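You operate a simulated robot arm through the tools that you are given. There is no shell and no other tool.

The job below is to be done with a simulated robot arm. You get a single attempt, and the scene is never put back.

Task
Fold up both ends of the tray carton, then stand the orange and pink bags in it. Set down upright: what you pick out.

It is judged by the outcome, as a careful person would: the job done as asked, and still so three seconds after it is handed in. It fails if anything else is knocked over, pushed out of place, dropped, spilled or broken. Flat cloth is picked up by pressing the open fingertips on it (5 to 10 N) and closing them slowly along it; thin cloth reads only 2 to 8 mm in the jaws.

Robot
A 7-joint arm with a two-finger parallel gripper, fixed in place. Base frame: the origin is on the floor under the middle of its stand, x ahead of it, y to its left, z up; the work surface is at about z = 812. Readings come in mm, rad, newtons and seconds.
It reaches about 1524 mm from its shoulder. Its first joint turns from -2.601 to 2.601 rad. Payload 3.5 kg.
The tool frame sits at the grasp point between the pads (the TCP): z along the fingers, y along the line on which they close. The tips reach 23 mm beyond it. Largest opening 94 mm; finger width 38, thickness 10; the body of the gripper, 54 by 96 mm, starts 39 mm behind the TCP.
Orientation is that of the tool frame in the base frame, as [roll, pitch, yaw] about the fixed x, y, z axes, in that order (R = Rz(yaw) Ry(pitch) Rx(roll)). With the fingers straight down and closing along the base's y, the tool's x points along the base's -x, its y along +y and its z along -z.

Tools
- The arm moves only by the tool jog_arm. Its arguments are lists of equal length, an entry for each row: "xyz": the shift along the tool's x, y, z in mm, a list of three; "delta_rot": the turn, a rotation vector about the tool's x, y, z in rad, a list of three; "grip": the finger opening in mm, from 0 to 94. In form: {"xyz": [[x, y, z], ...], "delta_rot": [[ax, ay, az], ...], "grip": [grip, ...]}. A call has 1 to 20 rows; each row shifts and turns the commanded pose from where the row before left it, along the tool's axes as they then stand. A row lasts 0.2 s, in which the tool goes at most 50 mm and 0.15 rad; a call with a longer step from one row to the next is refused whole, and so is a gripper value outside its range. A pose out of reach is approached as far as the arm can. The call stops where the force on the tool passes 50 N (or 10 N more than at its start, if that is more) or the arm is blocked; 0.2 s more then pass. The fingers move at their own pace (about 153 mm/s each) and stop on an object; they squeeze with about 35 N. The grip force told is the motor's: it shows also when the fingers shut on nothing. Time passes only in rows, and 0.2 s behind the last, so rows that do not move let the fingers close. The reply holds the time, the measured pose of the TCP, the force on the tool along the base axes, the opening and the grip force, in the units named above and with some noise, with the torque about the TCP (base axes, N m) and any sound that the robot's microphone picked up, and new pictures: "pictures" is both (left out), scene, wrist or none.
- Cameras (640 x 400 px; columns grow to the right, rows downward): "scene" is fixed at [51.5, 650.8, 1407.5]; the picture's right is [-0.47, -0.88, 0.00], its down [-0.32, 0.17, -0.93] and it looks along [0.82, -0.44, -0.36] (base axes); focal length 313 px, centre (320, 200). "wrist" rides on the gripper at [86, 16, -74] in the tool frame; the picture's right is [-0.18, 0.98, 0.00], its down [-0.58, -0.11, -0.81] and it looks along [-0.79, -0.15, 0.59] (tool axes); focal length 243 px, centre (320, 200).
- locate(camera, pixels): for up to 12 pixels [column, row] of the newest picture of that camera ("zoom" is the newest enlarged one), the place [x, y, z] in the base frame of the surface seen there, good to about 2 mm. It takes no simulated time.
- inspect(camera, box): a new picture of the part [left, top, right, bottom] of that camera's present view, enlarged. It takes no simulated time.
- finish_job(): hands the job in; it is judged then, once.

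Leave the gripper open and the arm clear of the work at the hand-in unless told otherwise.

The tools are called after "Request:" as a command line: name --argument value ..., lists and objects as JSON in quotes. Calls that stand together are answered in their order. jog_arm: Moves the arm, as the interface text tells. Its arguments: {"type":"object","properties":{"xyz":{"type":"array"},"delta_rot":{"type":"array"},"grip":{"type":"array"},"pictures":{"type":"string","enum":["both","scene","wrist","none"]}},"required":["xyz","delta_rot","grip"]} The other tools are called the same way: locate (camera, pixels) gives the place of the surface under pixels of a picture; inspect (camera, box) takes an enlarged picture of a part of a camera's view; finish_job () hands the job in.

At the start:

```text
t: 0.0
eef_pos: [874.9, -190.8, 1047.0]
tool_rot: [-3.141, -0.001, -3.141]
ft_force: [0.1, 0.0, 0.1]
wrist_torque: [0.04, 0.0, -0.01]
width: 94.0
grasp_force: 0.0
```

scene: 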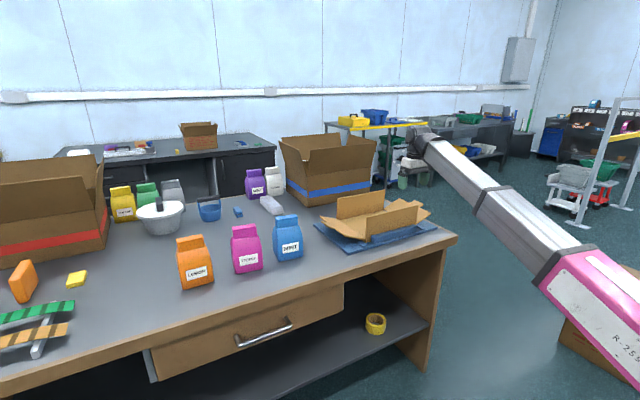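
wrist: 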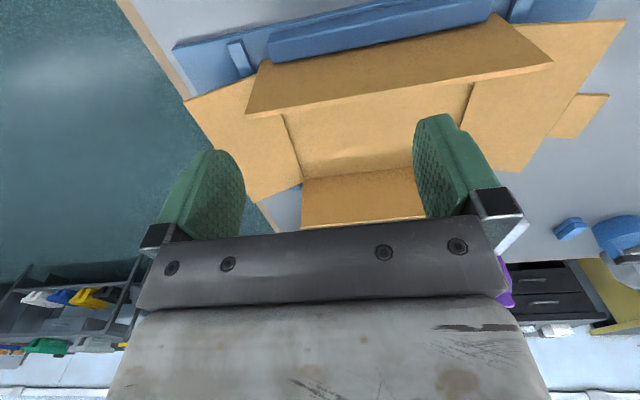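

I see the tray carton around scene pixels (375, 220), with two tall sides up and flaps at its ends lying flat. The orange bag is near (195, 262) and the pink one near (246, 250). I'll enlarge those parts before I move anything.

Request:
inspect --camera "scene" --box '[300, 170, 460, 270]'

Request:
inspect --camera "wrist" --box '[150, 0, 640, 306]'

Request:
inspect --camera "scene" --box '[150, 190, 310, 290]'

```text
4.00 times, centred on (380, 220) of scene
```

zoom: 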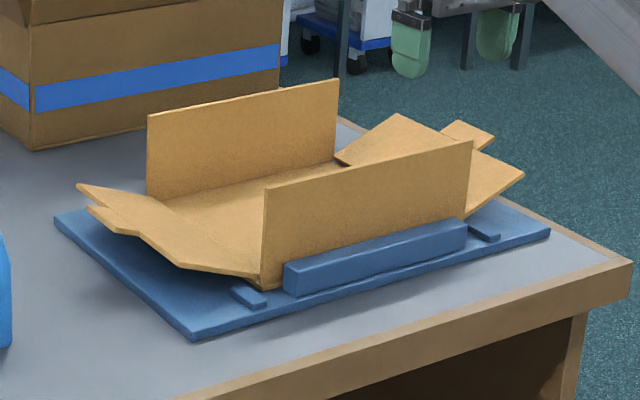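

```text
1.31 times, centred on (395, 153) of wrist
```

zoom: 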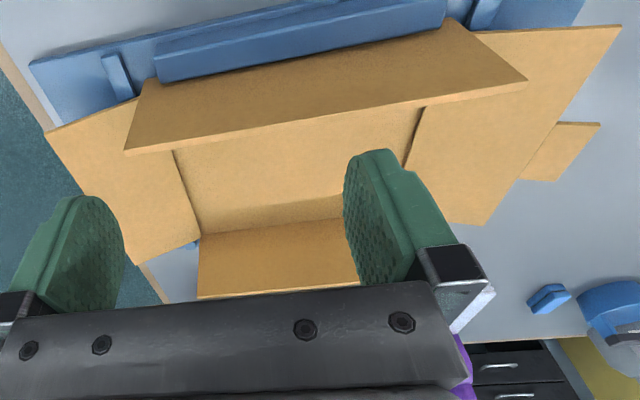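

```text
4.00 times, centred on (230, 240) of scene
```

zoom: 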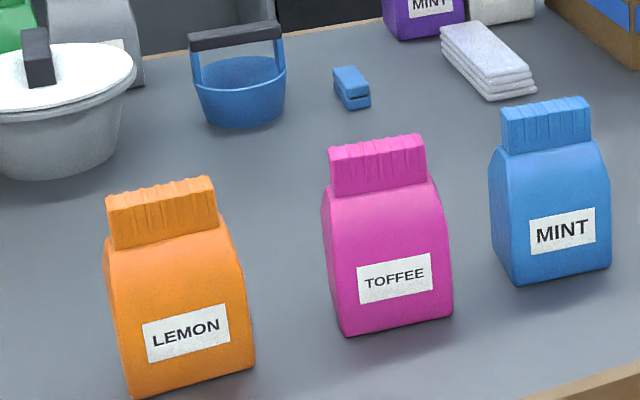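

The carton sits on a blue jig, long walls up. Each end panel slopes outward and has a small tab on its outer edge. I'll measure key points of the carton and the bags.

Request:
locate --camera "scene" --pixels '[[337, 195], [384, 190], [366, 217], [417, 206], [320, 216], [363, 238], [366, 240], [398, 199], [430, 213], [343, 222], [400, 207], [375, 214]]'

Request:
locate --camera "wrist" --pixels '[[186, 104], [256, 202], [300, 185], [284, 115], [302, 182], [420, 170], [460, 128], [473, 85], [518, 168], [622, 22], [604, 97], [552, 135]]'

Request:
locate --camera "scene" --pixels '[[178, 241], [204, 236], [182, 289], [213, 283], [197, 260], [232, 228], [256, 225], [236, 272], [262, 267], [246, 245], [189, 237], [244, 226]]'

```text
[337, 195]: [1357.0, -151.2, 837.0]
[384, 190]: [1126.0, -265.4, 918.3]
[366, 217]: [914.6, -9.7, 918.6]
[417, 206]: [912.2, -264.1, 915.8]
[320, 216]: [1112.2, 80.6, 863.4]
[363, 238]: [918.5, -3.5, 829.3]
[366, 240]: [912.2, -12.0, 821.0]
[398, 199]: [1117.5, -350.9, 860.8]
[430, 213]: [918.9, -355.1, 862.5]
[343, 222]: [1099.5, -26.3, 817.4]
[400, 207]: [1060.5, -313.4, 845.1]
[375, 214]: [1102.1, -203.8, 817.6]
```

```text
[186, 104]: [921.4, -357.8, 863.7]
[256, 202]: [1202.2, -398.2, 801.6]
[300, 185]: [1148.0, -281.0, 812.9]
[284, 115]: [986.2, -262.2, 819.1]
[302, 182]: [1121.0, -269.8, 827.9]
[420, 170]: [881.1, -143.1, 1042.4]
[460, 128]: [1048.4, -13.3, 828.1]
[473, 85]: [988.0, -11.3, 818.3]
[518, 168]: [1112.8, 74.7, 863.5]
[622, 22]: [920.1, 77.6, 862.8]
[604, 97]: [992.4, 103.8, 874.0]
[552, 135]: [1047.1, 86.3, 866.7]
```

```text
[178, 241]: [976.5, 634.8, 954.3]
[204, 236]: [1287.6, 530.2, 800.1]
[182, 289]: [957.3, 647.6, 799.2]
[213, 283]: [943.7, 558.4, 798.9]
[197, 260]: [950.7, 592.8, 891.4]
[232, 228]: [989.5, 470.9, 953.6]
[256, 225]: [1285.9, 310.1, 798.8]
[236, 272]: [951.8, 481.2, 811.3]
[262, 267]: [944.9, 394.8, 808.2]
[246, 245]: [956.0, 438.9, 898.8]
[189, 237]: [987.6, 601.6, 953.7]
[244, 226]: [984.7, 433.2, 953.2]
```

The table reads about z 800 near the bags, and the carton floor about 817. The end panels hinge at y ≈ -10 and y ≈ -265. I'll enlarge both panels, their tabs and the bag tops further.

Request:
inspect --camera "scene" --box '[312, 205, 376, 245]'

Request:
inspect --camera "scene" --box '[380, 190, 444, 230]'

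Request:
inspect --camera "scene" --box '[0, 150, 230, 330]'

Request:
inspect --camera "scene" --box '[165, 220, 275, 295]'

```text
10.00 times, centred on (344, 225) of scene
```

zoom: 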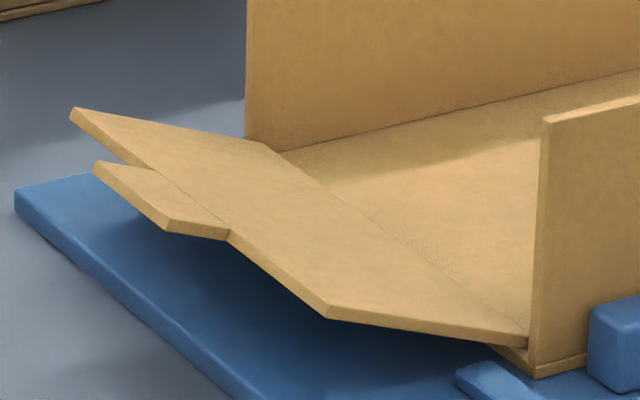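

```text
10.00 times, centred on (412, 210) of scene
```

zoom: 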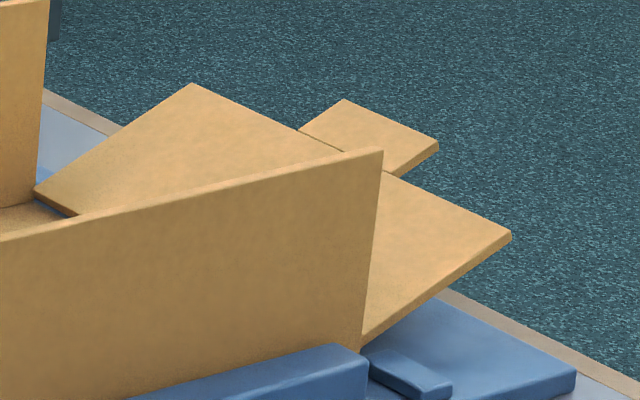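

```text
2.22 times, centred on (115, 240) of scene
```

zoom: 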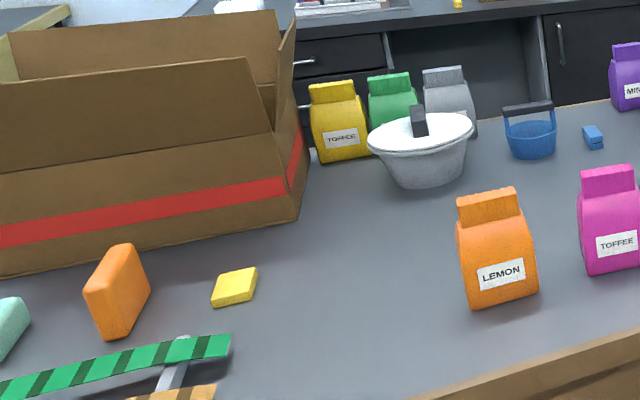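

```text
5.33 times, centred on (220, 258) of scene
```

zoom: 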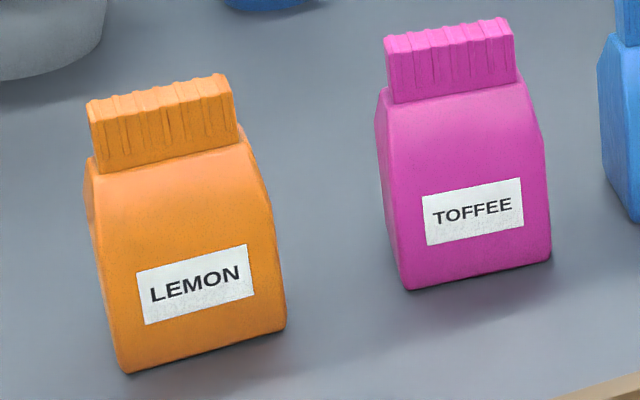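

The bags stand upright with crimped tops, and no other orange or pink bags are in view. I'll pin down the crimp ends and the panel edges.

Request:
locate --camera "zoom" --pixels '[[92, 110], [100, 160], [225, 82], [236, 132], [160, 100], [165, 95], [390, 45], [394, 92], [508, 30], [515, 72], [450, 42], [452, 30]]'

Request:
locate --camera "zoom" --pixels '[[125, 365], [280, 325], [110, 250], [262, 220], [180, 200], [408, 283], [548, 255], [460, 260], [300, 250], [560, 300], [242, 150], [80, 200]]'

Request:
locate --camera "scene" --pixels '[[319.8, 216.2], [338, 219.7], [344.5, 235.8], [363, 239], [322, 221.8], [329, 226], [334, 228], [325, 225], [318, 232], [316, 226], [332, 243], [350, 240]]'

Request:
locate --camera "scene" --pixels '[[399.2, 198.7], [384, 208.5], [430.5, 214], [416, 223], [414.5, 200.3], [423.3, 204.7], [419, 206.5], [420, 226], [436, 228], [428, 222], [422, 229], [411, 203]]'

```text
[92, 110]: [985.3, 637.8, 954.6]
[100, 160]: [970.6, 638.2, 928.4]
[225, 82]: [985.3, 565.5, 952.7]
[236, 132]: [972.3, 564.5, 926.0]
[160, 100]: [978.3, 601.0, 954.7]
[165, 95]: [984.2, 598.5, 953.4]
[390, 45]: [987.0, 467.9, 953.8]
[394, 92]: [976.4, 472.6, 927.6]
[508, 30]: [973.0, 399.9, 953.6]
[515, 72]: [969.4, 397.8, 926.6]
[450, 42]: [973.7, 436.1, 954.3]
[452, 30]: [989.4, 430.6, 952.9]
```

```text
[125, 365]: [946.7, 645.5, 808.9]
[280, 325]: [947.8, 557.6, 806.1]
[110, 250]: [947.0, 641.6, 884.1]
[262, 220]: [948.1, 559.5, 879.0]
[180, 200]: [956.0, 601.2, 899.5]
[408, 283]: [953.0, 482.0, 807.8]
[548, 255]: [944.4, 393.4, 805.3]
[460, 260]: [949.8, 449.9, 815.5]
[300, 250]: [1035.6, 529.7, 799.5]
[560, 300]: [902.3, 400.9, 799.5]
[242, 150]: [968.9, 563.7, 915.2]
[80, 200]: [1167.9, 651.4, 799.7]
```

```text
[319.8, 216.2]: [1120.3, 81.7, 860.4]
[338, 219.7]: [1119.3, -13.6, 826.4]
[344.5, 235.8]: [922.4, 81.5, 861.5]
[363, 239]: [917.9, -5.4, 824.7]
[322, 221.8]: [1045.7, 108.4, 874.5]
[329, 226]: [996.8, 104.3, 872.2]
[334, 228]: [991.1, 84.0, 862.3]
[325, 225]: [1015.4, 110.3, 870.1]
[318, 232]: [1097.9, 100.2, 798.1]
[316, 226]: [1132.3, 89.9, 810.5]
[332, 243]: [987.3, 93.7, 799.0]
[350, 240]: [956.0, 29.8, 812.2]
```

```text
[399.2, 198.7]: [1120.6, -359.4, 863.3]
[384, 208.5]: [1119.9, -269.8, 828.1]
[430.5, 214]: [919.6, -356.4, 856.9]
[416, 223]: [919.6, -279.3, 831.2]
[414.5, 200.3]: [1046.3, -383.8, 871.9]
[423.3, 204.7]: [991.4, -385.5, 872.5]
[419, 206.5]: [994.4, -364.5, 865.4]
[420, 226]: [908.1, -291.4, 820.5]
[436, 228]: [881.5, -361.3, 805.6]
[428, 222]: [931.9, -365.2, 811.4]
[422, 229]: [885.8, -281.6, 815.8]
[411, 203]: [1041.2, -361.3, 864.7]
```

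Measured layout:
- **Panels:** outer edges lie at y ≈ 82 and y ≈ -358, z ≈ 861. Tabs span x 991–1047.
- **Bags:** crimp tops are at about (981, 601, 954) for orange and (981, 435, 954) for pink. The crimp is thin along x.

I'll first fold the left end. The open fingers will straddle the tab and push the panel edge around its hinge arc. This call only moves high over the outside of the left panel and turns the gripper 90° so the fingers close along base x.

Request:
jog_arm --xyz '[[-18, 42, 0], [-18, 42, 0], [-18, 42, 0], [-18, 42, 0], [-18, 42, 0], [-18, 42, 0], [-18, 42, 0], [-18, 42, 0], [0, 0, 0], [0, 0, 0], [0, 0, 0], [0, 0, 0], [0, 0, 0], [0, 0, 0], [0, 0, 0], [0, 0, 0], [0, 0, 0], [0, 0, 0], [0, 0, 0]]' --delta_rot '[[0, 0, 0], [0, 0, 0], [0, 0, 0], [0, 0, 0], [0, 0, 0], [0, 0, 0], [0, 0, 0], [0, 0, 0], [0, 0, 0.1428], [0, 0, 0.1428], [0, 0, 0.1428], [0, 0, 0.1428], [0, 0, 0.1428], [0, 0, 0.1428], [0, 0, 0.1428], [0, 0, 0.1428], [0, 0, 0.1428], [0, 0, 0.1428], [0, 0, 0.1428]]' --grip '[94, 94, 94, 94, 94, 94, 94, 94, 94, 94, 94, 94, 94, 94, 94, 94, 94, 94, 94]'

```text
t: 4.0
eef_pos: [1019.6, 145.2, 1047.4]
tool_rot: [3.141, 0.0, 1.568]
ft_force: [0.2, 0.3, 1.1]
wrist_torque: [-0.02, 0.02, -0.01]
width: 94.0
grasp_force: 0.0
```

scene: 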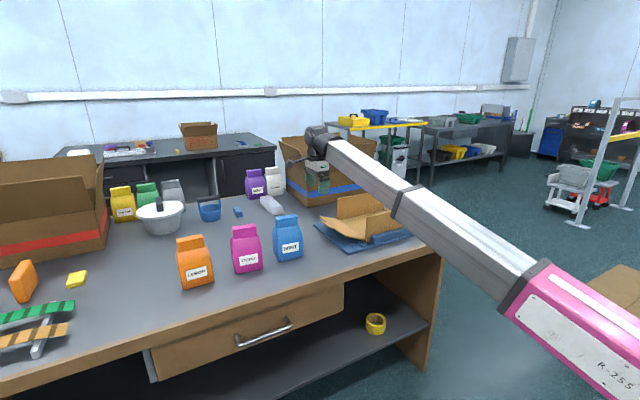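
wrist: 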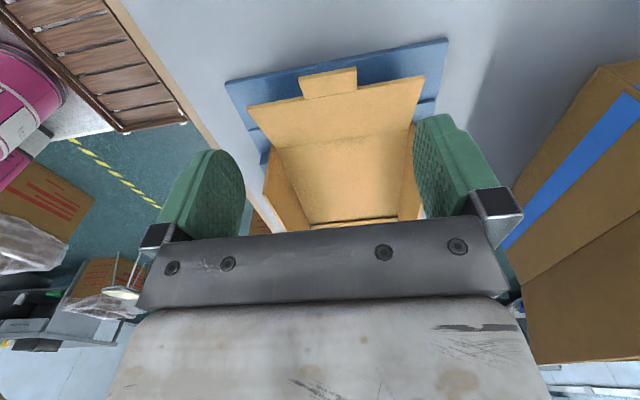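

I see the left panel ahead of the fingers with the tab centred between them. The tool's x now points along base +y, its y along +x, and its z down. I'll lower it to TCP z ≈ 856, outside the panel edge, with the tips at about z 833.

Request:
jog_arm --xyz '[[0, 0, 40], [0, 0, 40], [0, 0, 40], [0, 0, 40], [0, 0, 31]]' --delta_rot '[[0, 0, 0], [0, 0, 0], [0, 0, 0], [0, 0, 0], [0, 0, 0]]' --grip '[94, 94, 94, 94, 94]'

```text
t: 5.2
eef_pos: [1020.1, 146.6, 855.8]
tool_rot: [-3.141, 0.0, 1.571]
ft_force: [-0.3, 0.1, -0.4]
wrist_torque: [0.02, 0.0, -0.01]
width: 94.1
grasp_force: 0.1
```

scene: 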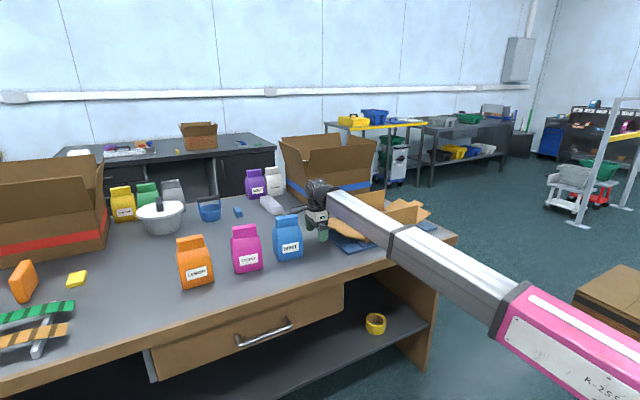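
wrist: 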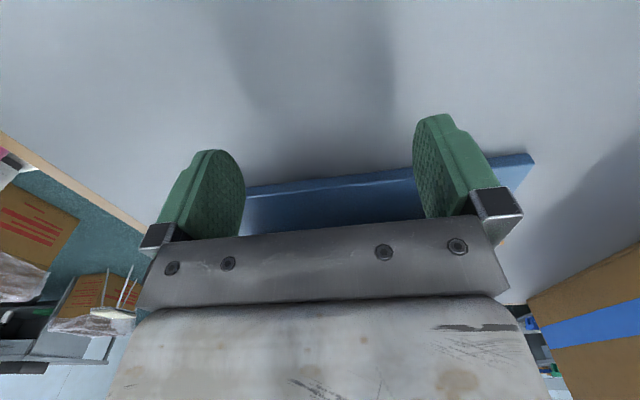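

The tips are outside the panel at y 146 and nothing is touching. I'll approach in -y to y ≈ 104, just short of the panel's edge.

Request:
jog_arm --xyz '[[-15, 0, 0], [-15, 0, 0], [-8, 0, 0], [-4, 0, 0]]' --delta_rot '[[0, 0, 0], [0, 0, 0], [0, 0, 0], [0, 0, 0]]' --grip '[94, 94, 94, 94]'

Request:
inspect --camera "scene" --box '[290, 170, 450, 270]'

```text
t: 6.2
eef_pos: [1020.1, 103.1, 854.6]
tool_rot: [3.14, -0.001, 1.571]
ft_force: [0.8, 0.2, -0.9]
wrist_torque: [-0.02, 0.03, 0.0]
width: 94.2
grasp_force: 0.1
```

scene: 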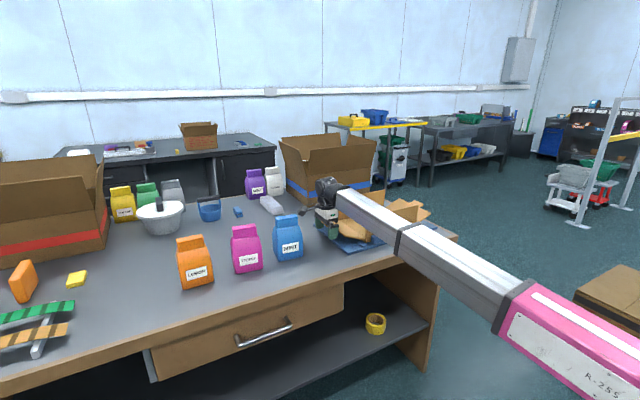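
wrist: 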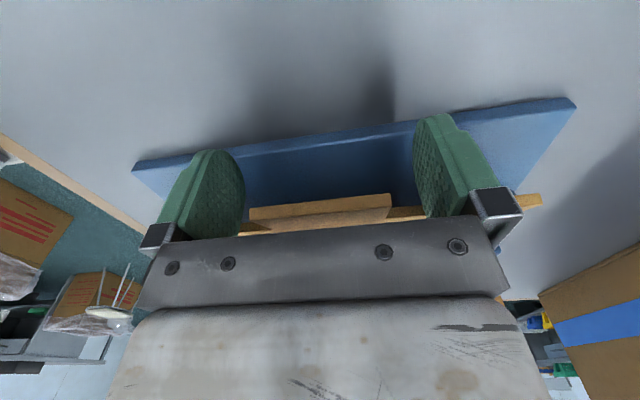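

```text
4.00 times, centred on (370, 220) of scene
```

zoom: 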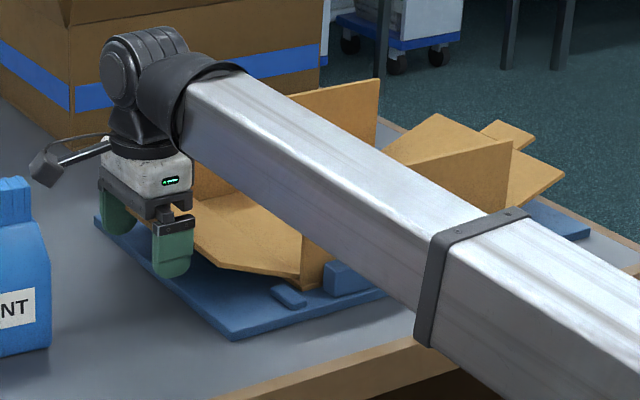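

The fingers straddle the tab and nothing is touching yet (forces under 1 N). The panel edge shows between the pads. I'll check how high the forearm sits before I move it toward the carton.

Request:
locate --camera "zoom" --pixels '[[190, 150], [200, 100], [430, 320], [440, 250], [300, 220], [600, 395], [120, 215], [170, 270], [170, 230], [300, 280], [258, 262], [200, 240]]'

```text
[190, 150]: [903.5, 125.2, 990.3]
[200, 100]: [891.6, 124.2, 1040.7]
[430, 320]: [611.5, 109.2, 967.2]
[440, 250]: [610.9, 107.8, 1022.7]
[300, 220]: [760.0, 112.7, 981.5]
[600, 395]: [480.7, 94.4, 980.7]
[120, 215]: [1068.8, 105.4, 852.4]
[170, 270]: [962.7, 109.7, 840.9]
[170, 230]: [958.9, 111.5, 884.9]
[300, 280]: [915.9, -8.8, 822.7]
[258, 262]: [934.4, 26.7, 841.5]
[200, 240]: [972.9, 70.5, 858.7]
```

The forearm's underside is at about z 980, well above the walls at 918. I'll now push in and up along the first half of the hinge arc and read the force.

Request:
jog_arm --xyz '[[-5, 0, -1], [-5, 0, -8], [-5, 0, -9], [-5, 0, -7], [-6, 0, -7], [-6, 0, -6], [-7, 0, -5]]' --delta_rot '[[0, 0, 0], [0, 0, 0], [0, 0, 0], [0, 0, 0], [0, 0, 0], [0, 0, 0], [0, 0, 0]]' --grip '[94, 94, 94, 94, 94, 94, 94]'

Request:
inspect --camera "scene" --box '[290, 170, 450, 270]'

```text
t: 7.8
eef_pos: [1019.3, 62.4, 898.0]
tool_rot: [3.142, 0.0, 1.573]
ft_force: [-0.3, 0.0, -0.3]
wrist_torque: [-0.02, -0.01, -0.02]
width: 94.3
grasp_force: 0.0
```

scene: 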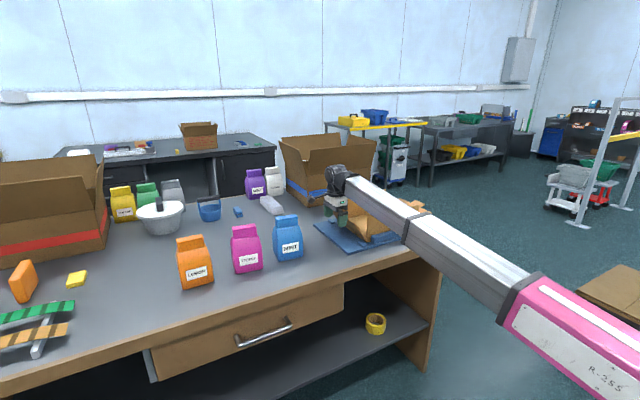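
wrist: 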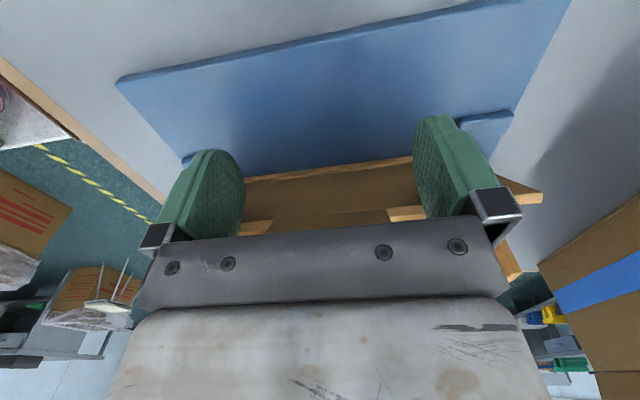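

```text
4.00 times, centred on (370, 220) of scene
```

zoom: 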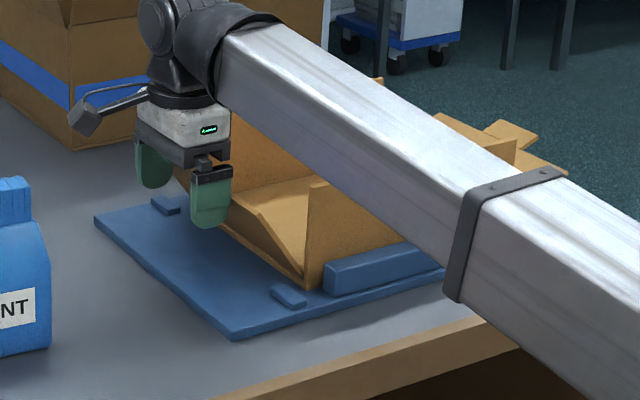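

The panel is rising on the fingers, now about 50–55°, with almost no force. I'll carry on along the arc to just about vertical.

Request:
jog_arm --xyz '[[-8, 0, -5], [-8, 0, -4], [-8, 0, -3], [-8, 0, -2], [-8, 0, -2], [-8, 0, -1], [-5, 0, 0]]' --delta_rot '[[0, 0, 0], [0, 0, 0], [0, 0, 0], [0, 0, 0], [0, 0, 0], [0, 0, 0], [0, 0, 0]]' --grip '[94, 94, 94, 94, 94, 94, 94]'

Request:
inspect --camera "scene" --box '[290, 170, 450, 270]'

```text
t: 9.4
eef_pos: [1018.6, 9.1, 916.7]
tool_rot: [3.141, 0.0, 1.571]
ft_force: [-0.2, -0.5, 0.0]
wrist_torque: [-0.02, -0.02, 0.01]
width: 94.0
grasp_force: 0.0
```

scene: 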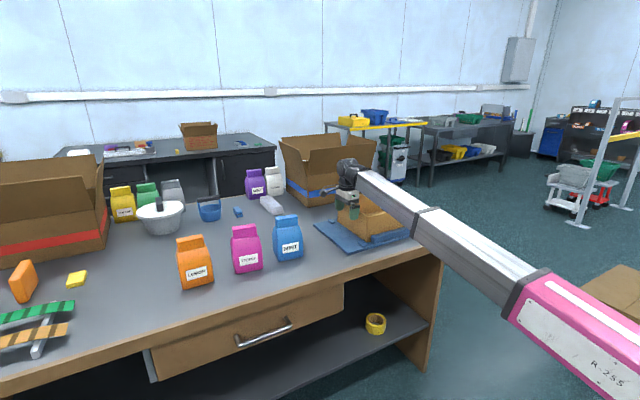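
wrist: 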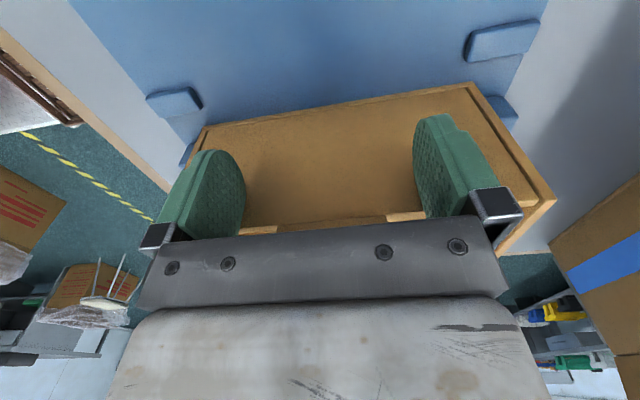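

```text
4.00 times, centred on (370, 220) of scene
```

zoom: 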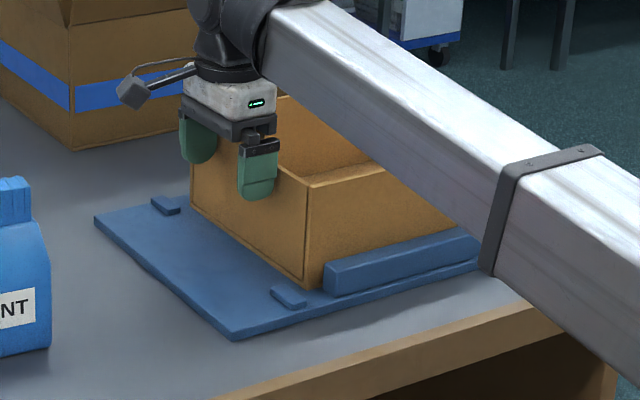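

The panel is nearly vertical and closes the left end. I'll measure its outer face to see how close to upright it is.

Request:
locate --camera "zoom" --pixels '[[300, 190], [296, 262], [225, 170], [225, 220], [285, 185], [270, 240], [307, 190], [308, 270], [200, 200]]'

Request:
locate --camera "wrist" --pixels '[[300, 110], [300, 200], [300, 222], [400, 100], [380, 210], [470, 84], [205, 125], [520, 170], [550, 200]]'

```text
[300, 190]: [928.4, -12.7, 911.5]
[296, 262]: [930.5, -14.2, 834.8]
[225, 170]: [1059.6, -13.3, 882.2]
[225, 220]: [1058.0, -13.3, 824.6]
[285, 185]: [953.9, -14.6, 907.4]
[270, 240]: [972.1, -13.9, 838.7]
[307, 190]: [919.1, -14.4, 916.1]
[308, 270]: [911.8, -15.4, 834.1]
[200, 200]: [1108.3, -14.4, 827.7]
```

```text
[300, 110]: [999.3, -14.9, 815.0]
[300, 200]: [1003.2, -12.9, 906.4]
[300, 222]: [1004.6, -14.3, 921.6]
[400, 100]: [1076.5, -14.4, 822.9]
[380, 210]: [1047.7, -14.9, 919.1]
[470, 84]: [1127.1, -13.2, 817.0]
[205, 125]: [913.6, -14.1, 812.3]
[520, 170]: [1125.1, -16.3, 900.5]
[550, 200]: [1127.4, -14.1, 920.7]
```

The panel face reads y ≈ -14 from top to bottom, so it is upright. The force is near zero. I'll press in 4 mm more to see whether it is firm, then back away 30 mm and look whether it stays.

Request:
jog_arm --xyz '[[-2, 0, 0], [-2, 0, 0], [0, 0, 0]]' --delta_rot '[[0, 0, 0], [0, 0, 0], [0, 0, 0]]' --grip '[94, 94, 94]' --pictures "wrist"

```text
t: 10.2
eef_pos: [1019.5, 6.7, 915.8]
tool_rot: [-3.141, 0.0, 1.57]
ft_force: [0.7, 0.2, -0.6]
wrist_torque: [0.01, -0.03, -0.02]
width: 94.1
grasp_force: 0.1
```

wrist: 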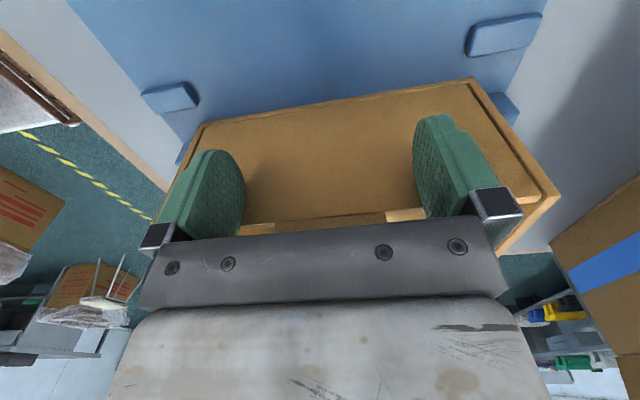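

Still almost no force. I'll measure the panel's tilt again before going further.

Request:
locate --camera "wrist" --pixels '[[300, 115], [300, 160], [300, 215], [300, 223], [400, 105], [380, 210], [330, 130], [340, 190], [340, 222], [510, 170]]'

Request:
inspect --camera "scene" --box '[320, 180, 400, 250]'

```text
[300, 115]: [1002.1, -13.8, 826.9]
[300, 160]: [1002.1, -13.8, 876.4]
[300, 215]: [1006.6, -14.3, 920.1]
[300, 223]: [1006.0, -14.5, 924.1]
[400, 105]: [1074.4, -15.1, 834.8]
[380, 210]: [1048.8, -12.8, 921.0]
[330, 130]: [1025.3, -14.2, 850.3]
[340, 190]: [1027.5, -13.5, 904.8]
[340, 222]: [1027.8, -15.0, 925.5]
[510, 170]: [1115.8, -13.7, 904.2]
```

```text
5.71 times, centred on (360, 215) of scene
```

zoom: 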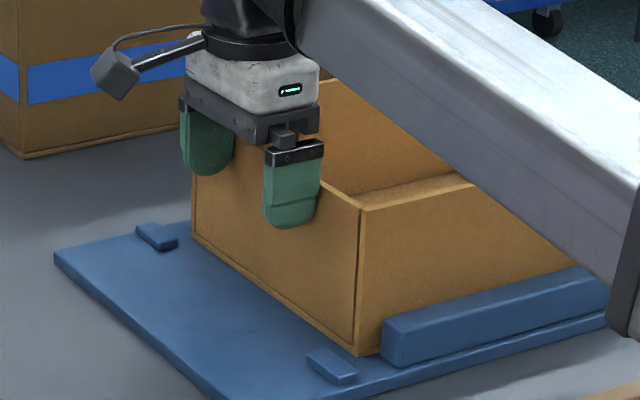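

The panel is vertical and flush with the wall ends at y ≈ -14, and the fingers are barely at it. I'll back away 40 mm and wait briefly to see whether it stays up.

Request:
jog_arm --xyz '[[5, 0, 0], [10, 0, 0], [25, 0, 0], [0, 0, 0], [0, 0, 0], [0, 0, 0]]' --delta_rot '[[0, 0, 0], [0, 0, 0], [0, 0, 0], [0, 0, 0], [0, 0, 0], [0, 0, 0]]' --grip '[94, 94, 94, 94, 94, 94]'

Request:
inspect --camera "scene" --box '[300, 170, 460, 270]'

```text
t: 11.6
eef_pos: [1018.9, 46.7, 915.6]
tool_rot: [3.142, 0.0, 1.572]
ft_force: [0.3, -0.4, -0.3]
wrist_torque: [0.02, 0.0, -0.02]
width: 94.0
grasp_force: 0.1
```

scene: 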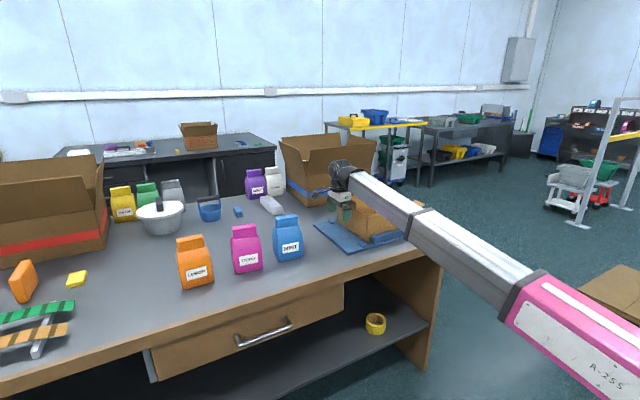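
wrist: 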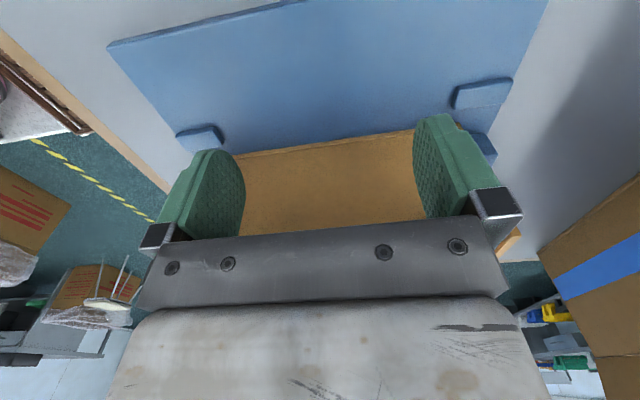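

```text
4.00 times, centred on (380, 220) of scene
```

zoom: 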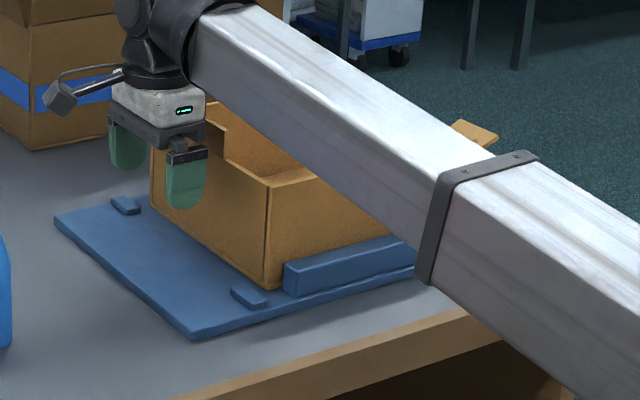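

The left end stays upright on its own. Next is the right end: I'll lift to about z 1050 and travel in -y past the right panel to y ≈ -443, passing clear above the walls and tab.

Request:
jog_arm --xyz '[[0, 0, -45], [0, 0, -45], [0, 0, -45], [-49, 0, 0], [-49, 0, 0], [-49, 0, 0], [-49, 0, 0], [-49, 0, 0], [-49, 0, 0], [-49, 0, 0], [-49, 0, 0], [-49, 0, 0], [-49, 0, 0], [0, 0, 0]]' --delta_rot '[[0, 0, 0], [0, 0, 0], [0, 0, 0], [0, 0, 0], [0, 0, 0], [0, 0, 0], [0, 0, 0], [0, 0, 0], [0, 0, 0], [0, 0, 0], [0, 0, 0], [0, 0, 0], [0, 0, 0], [0, 0, 0]]' --grip '[94, 94, 94, 94, 94, 94, 94, 94, 94, 94, 94, 94, 94, 94]'

Request:
inspect --camera "scene" --box '[300, 170, 460, 270]'

```text
t: 14.6
eef_pos: [1018.7, -447.5, 1047.4]
tool_rot: [3.141, 0.0, 1.571]
ft_force: [0.1, -0.5, 0.4]
wrist_torque: [-0.01, 0.01, 0.0]
width: 94.0
grasp_force: 0.1
```

scene: 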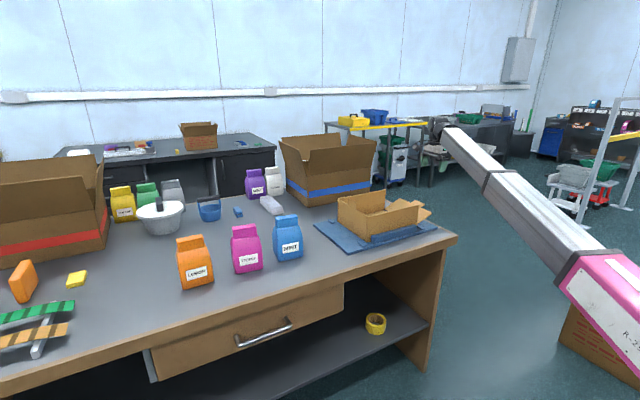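
wrist: 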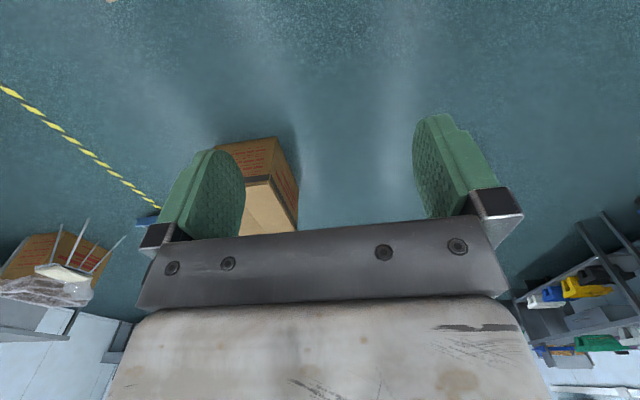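

```text
4.00 times, centred on (380, 220) of scene
```

zoom: 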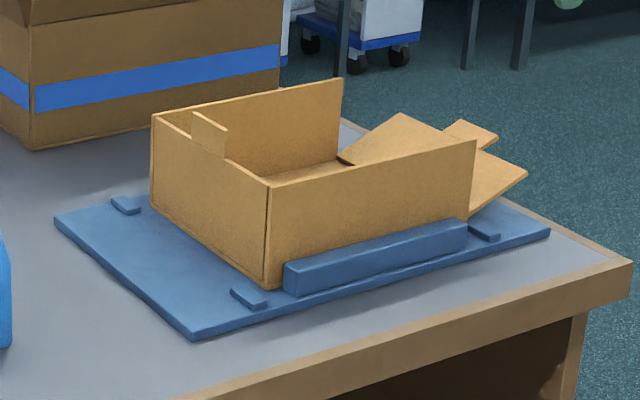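

The left end and its tab still stand, and the carton is still between the jig rails. I'll turn the gripper half round, so the camera is on the outside of the right end and looks at the panel.

Request:
jog_arm --xyz '[[0, 0, 0], [0, 0, 0], [0, 0, 0], [0, 0, 0], [0, 0, 0], [0, 0, 0], [0, 0, 0], [0, 0, 0], [0, 0, 0], [0, 0, 0], [0, 0, 0]]' --delta_rot '[[0, 0, -0.1428], [0, 0, -0.1428], [0, 0, -0.1428], [0, 0, -0.1428], [0, 0, -0.1428], [0, 0, -0.1428], [0, 0, -0.1428], [0, 0, -0.1428], [0, 0, -0.1428], [0, 0, -0.1428], [0, 0, -0.1428]]' --grip '[94, 94, 94, 94, 94, 94, 94, 94, 94, 94, 94]' --pictures "none"

Request:
jog_arm --xyz '[[0, 0, 0], [0, 0, 0], [0, 0, 0], [0, 0, 0], [0, 0, 0], [0, 0, 0], [0, 0, 0], [0, 0, 0], [0, 0, 0], [0, 0, 0], [0, 0, 0]]' --delta_rot '[[0, 0, -0.1428], [0, 0, -0.1428], [0, 0, -0.1428], [0, 0, -0.1428], [0, 0, -0.1428], [0, 0, -0.1428], [0, 0, -0.1428], [0, 0, -0.1428], [0, 0, -0.1428], [0, 0, -0.1428], [0, 0, -0.1428]]' --grip '[94, 94, 94, 94, 94, 94, 94, 94, 94, 94, 94]'

```text
t: 17.0
eef_pos: [1020.1, -442.8, 1050.8]
tool_rot: [-3.141, 0.0, -3.137]
ft_force: [0.4, 0.8, -0.8]
wrist_torque: [-0.01, 0.02, -0.03]
width: 94.3
grasp_force: 0.1
```

```text
t: 19.4
eef_pos: [1019.0, -442.7, 1050.3]
tool_rot: [-3.14, 0.001, -1.569]
ft_force: [-0.1, -0.9, 1.0]
wrist_torque: [0.02, 0.01, 0.0]
width: 93.8
grasp_force: 0.1
```

scene: 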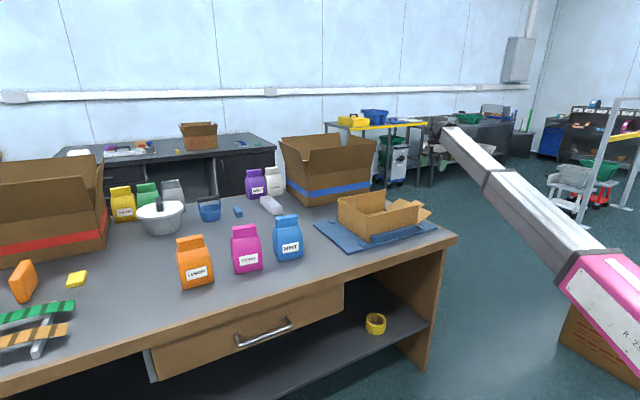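
wrist: 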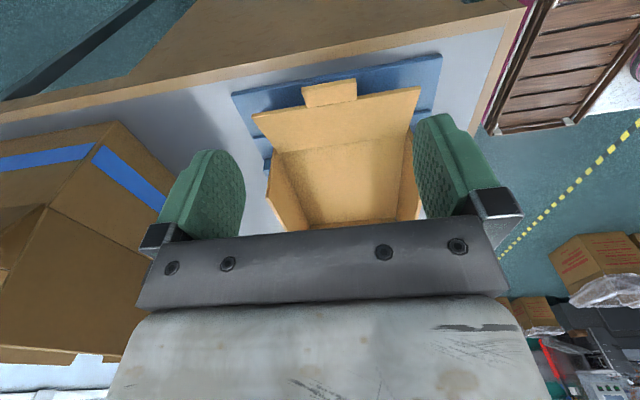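

Now I see the right panel from outside, tab at wrist pixel (330, 93). I'll measure its edge and tab before going down.

Request:
locate --camera "wrist" --pixels '[[260, 118], [415, 92], [304, 92], [355, 84], [330, 115], [275, 150], [405, 128], [330, 145], [240, 94], [440, 58], [500, 20]]'

```text
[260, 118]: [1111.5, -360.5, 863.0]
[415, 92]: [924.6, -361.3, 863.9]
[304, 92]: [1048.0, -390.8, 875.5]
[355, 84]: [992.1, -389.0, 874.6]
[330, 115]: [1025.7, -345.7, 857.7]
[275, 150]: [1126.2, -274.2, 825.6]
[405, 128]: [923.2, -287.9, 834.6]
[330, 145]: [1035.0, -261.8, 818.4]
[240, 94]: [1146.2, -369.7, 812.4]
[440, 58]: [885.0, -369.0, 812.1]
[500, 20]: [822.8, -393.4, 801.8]
```

Right panel: outer edge y ≈ -361, z ≈ 863; tab out to y ≈ -390. I'll lower to TCP z ≈ 857 outside the panel, then close in to y ≈ -385.

Request:
jog_arm --xyz '[[0, 0, 40], [0, 0, 40], [0, 0, 40], [0, 0, 40], [0, 0, 33], [-20, 0, 0], [-20, 0, 0], [-10, 0, 0], [-7, 0, 0]]' --delta_rot '[[0, 0, 0], [0, 0, 0], [0, 0, 0], [0, 0, 0], [0, 0, 0], [0, 0, 0], [0, 0, 0], [0, 0, 0], [0, 0, 0]]' --grip '[94, 94, 94, 94, 94, 94, 94, 94, 94]'

Request:
inspect --camera "scene" --box '[320, 160, 480, 260]'

```text
t: 21.4
eef_pos: [1020.5, -387.0, 856.5]
tool_rot: [-3.142, 0.0, -1.572]
ft_force: [-0.9, -1.7, 1.0]
wrist_torque: [-0.01, 0.01, 0.06]
width: 93.9
grasp_force: 0.0
```

scene: 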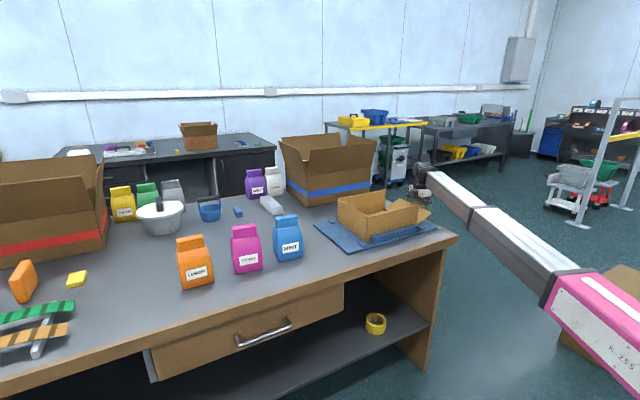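
wrist: 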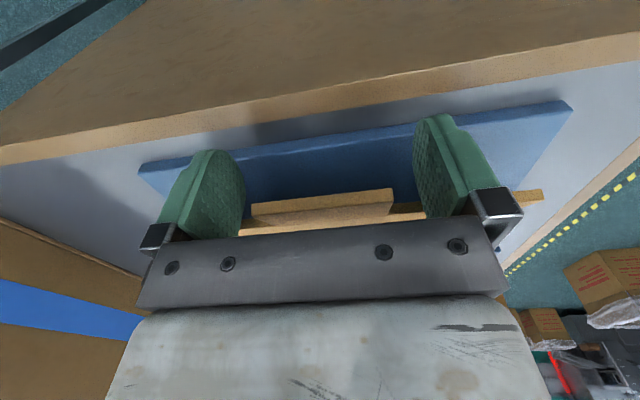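

```text
4.00 times, centred on (400, 210) of scene
```

zoom: 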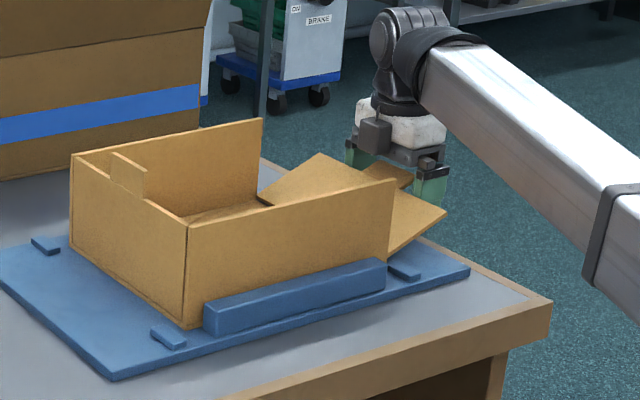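

The fingers straddle the tab at the right end with nothing touching. A dark block on the gripper shows at about (414, 194) in the scene picture. I want its position, so that it doesn't hit the tab when the panel rises.

Request:
locate --camera "zoom" --pixels '[[375, 135], [368, 140], [385, 130], [400, 152], [435, 160], [430, 190], [352, 155], [400, 120], [395, 175], [430, 60]]'

Request:
inspect --camera "scene" --box '[394, 170, 442, 215]'

```text
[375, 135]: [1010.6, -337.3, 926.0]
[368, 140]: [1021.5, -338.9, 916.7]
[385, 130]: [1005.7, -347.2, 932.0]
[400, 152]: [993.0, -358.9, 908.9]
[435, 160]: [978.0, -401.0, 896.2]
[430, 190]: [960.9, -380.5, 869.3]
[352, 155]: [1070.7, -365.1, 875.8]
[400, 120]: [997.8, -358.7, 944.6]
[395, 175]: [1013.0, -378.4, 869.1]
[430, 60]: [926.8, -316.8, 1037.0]
```

```text
8.89 times, centred on (418, 192) of scene
```

zoom: 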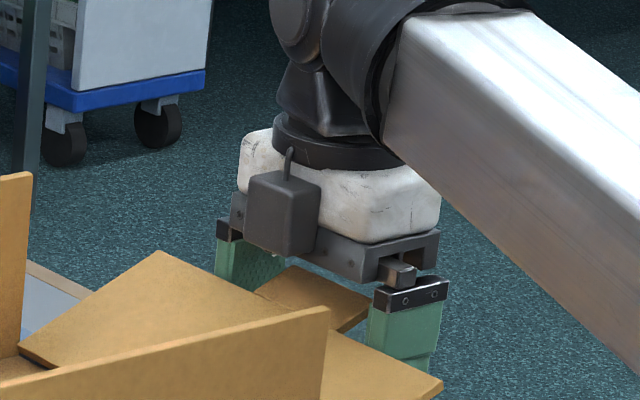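

That block is a connector 50 mm inward of the fingers and at least 48 mm above the TCP. The tab tops out about 32 mm above the TCP on my arc, so it passes beneath with some room. I'll push in and up through the first half of the arc.

Request:
jog_arm --xyz '[[-5, 0, 0], [-4.4, 0, -1.5], [-4.6, 0, -8], [-4.1, 0, -7], [-5.4, 0, -7.5], [-5.8, 0, -6.5], [-6.7, 0, -6], [-6.6, 0, -5]]' --delta_rot '[[0, 0, 0], [0, 0, 0], [0, 0, 0], [0, 0, 0], [0, 0, 0], [0, 0, 0], [0, 0, 0], [0, 0, 0]]' --grip '[94, 94, 94, 94, 94, 94, 94, 94]'

Request:
inspect --camera "scene" --box '[320, 160, 480, 260]'

```text
t: 23.2
eef_pos: [1019.7, -343.1, 899.7]
tool_rot: [-3.14, 0.0, -1.569]
ft_force: [0.0, 0.2, 0.1]
wrist_torque: [-0.01, 0.02, -0.03]
width: 93.9
grasp_force: 0.0
```

scene: 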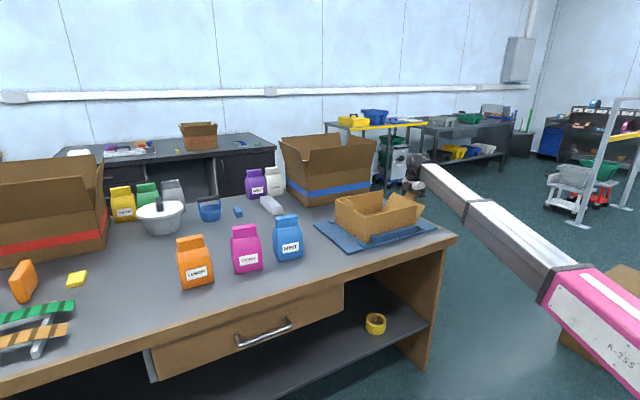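
wrist: 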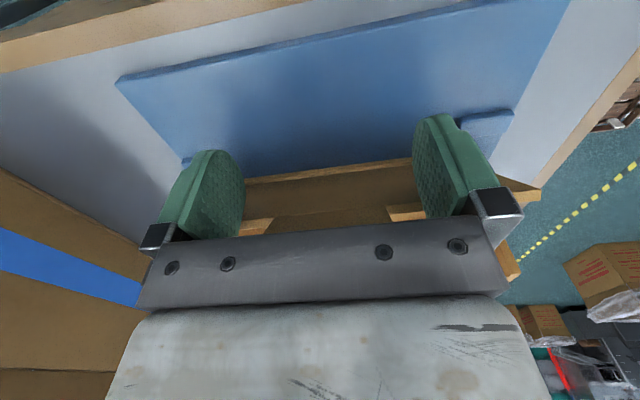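

```text
4.00 times, centred on (400, 210) of scene
```

zoom: 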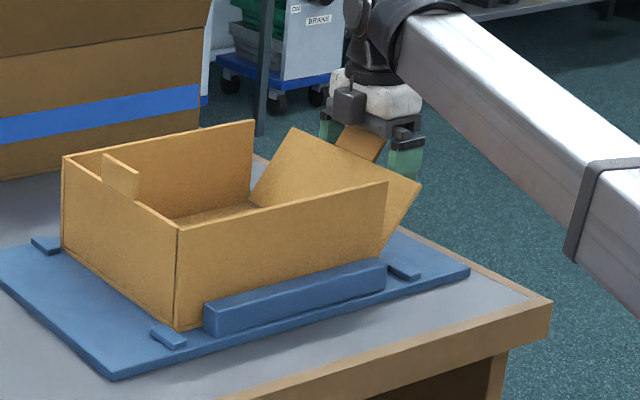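

The right panel is rising, now about 55°. The carton seems to have slid a few mm in +y inside the jig. I'll measure where the left face and the jig stops are.

Request:
locate --camera "zoom" --pixels '[[172, 240], [172, 315], [80, 180], [80, 240], [120, 200], [165, 333], [180, 340], [45, 243], [178, 228], [385, 185], [400, 270], [120, 170]]'

```text
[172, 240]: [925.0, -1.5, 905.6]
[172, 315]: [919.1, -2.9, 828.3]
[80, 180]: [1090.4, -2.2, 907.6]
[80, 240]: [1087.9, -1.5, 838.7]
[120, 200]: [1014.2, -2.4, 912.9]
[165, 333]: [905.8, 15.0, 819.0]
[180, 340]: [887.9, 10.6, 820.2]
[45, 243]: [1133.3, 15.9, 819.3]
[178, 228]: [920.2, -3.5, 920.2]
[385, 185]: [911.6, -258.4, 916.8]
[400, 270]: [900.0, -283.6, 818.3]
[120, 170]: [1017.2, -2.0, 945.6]
```

The carton has slid about 12 mm to y = -2, within the jig's end stops (blocks at y ≈ 10–15 and y ≈ -283). The left end is still vertical. I'll continue the arc with the right panel to upright.

Request:
jog_arm --xyz '[[-9, 0, -5], [-9, 0, -4], [-9, 0, -3], [-9, 0, -2], [-8, 0, -2], [-8, 0, -1], [-7, 0, 0]]' --delta_rot '[[0, 0, 0], [0, 0, 0], [0, 0, 0], [0, 0, 0], [0, 0, 0], [0, 0, 0], [0, 0, 0]]' --grip '[94, 94, 94, 94, 94, 94, 94]'

Request:
inspect --camera "scene" --box '[320, 160, 480, 260]'

```text
t: 24.8
eef_pos: [1020.4, -285.0, 915.9]
tool_rot: [3.141, 0.0, -1.572]
ft_force: [0.2, -0.3, -0.9]
wrist_torque: [-0.02, 0.01, 0.03]
width: 93.9
grasp_force: 0.1
```

scene: 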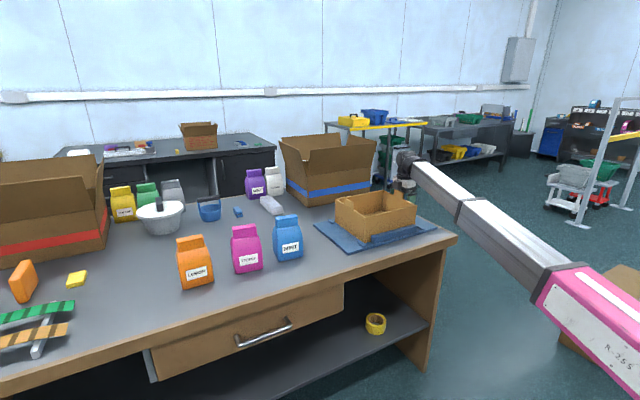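
wrist: 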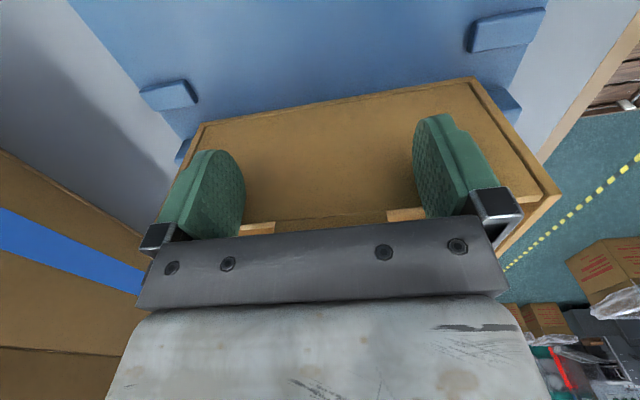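

```text
4.00 times, centred on (400, 210) of scene
```

zoom: 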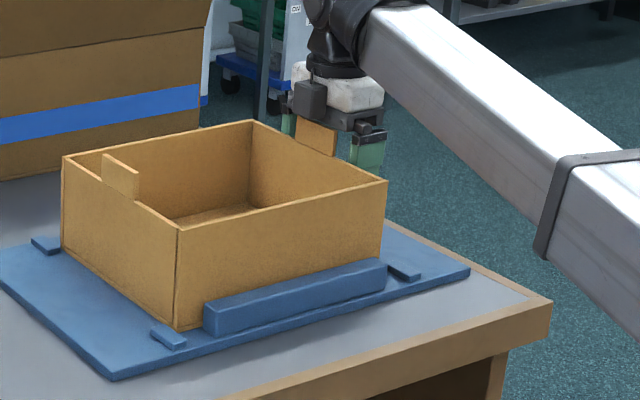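

The right panel now stands nearly upright. I'll measure its face from the wrist picture and the inside from the scene picture.

Request:
locate --camera "wrist" --pixels '[[300, 115], [300, 160], [300, 215], [300, 223], [400, 105], [400, 195], [330, 130], [340, 190], [340, 222], [510, 170], [170, 95], [505, 30]]'

Request:
locate --camera "zoom" --pixels '[[172, 240], [172, 315], [80, 180], [120, 200], [178, 228], [385, 180], [320, 175], [270, 145], [270, 190], [230, 210], [165, 333], [252, 122]]'

```text
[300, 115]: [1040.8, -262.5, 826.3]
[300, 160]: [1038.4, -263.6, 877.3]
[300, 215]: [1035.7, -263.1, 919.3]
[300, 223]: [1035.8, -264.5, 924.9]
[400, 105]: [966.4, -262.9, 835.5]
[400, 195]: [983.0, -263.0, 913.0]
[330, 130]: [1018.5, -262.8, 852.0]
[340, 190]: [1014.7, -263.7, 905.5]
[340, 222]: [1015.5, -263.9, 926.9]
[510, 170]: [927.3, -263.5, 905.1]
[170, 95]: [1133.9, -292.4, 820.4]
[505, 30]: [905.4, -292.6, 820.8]
```

```text
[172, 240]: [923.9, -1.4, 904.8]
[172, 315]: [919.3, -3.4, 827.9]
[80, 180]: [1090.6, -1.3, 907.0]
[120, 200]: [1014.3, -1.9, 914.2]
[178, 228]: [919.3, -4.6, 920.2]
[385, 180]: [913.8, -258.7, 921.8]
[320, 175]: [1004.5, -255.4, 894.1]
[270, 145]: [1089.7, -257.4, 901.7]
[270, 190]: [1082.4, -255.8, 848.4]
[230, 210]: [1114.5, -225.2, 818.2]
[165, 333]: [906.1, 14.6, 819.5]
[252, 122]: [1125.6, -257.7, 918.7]
```

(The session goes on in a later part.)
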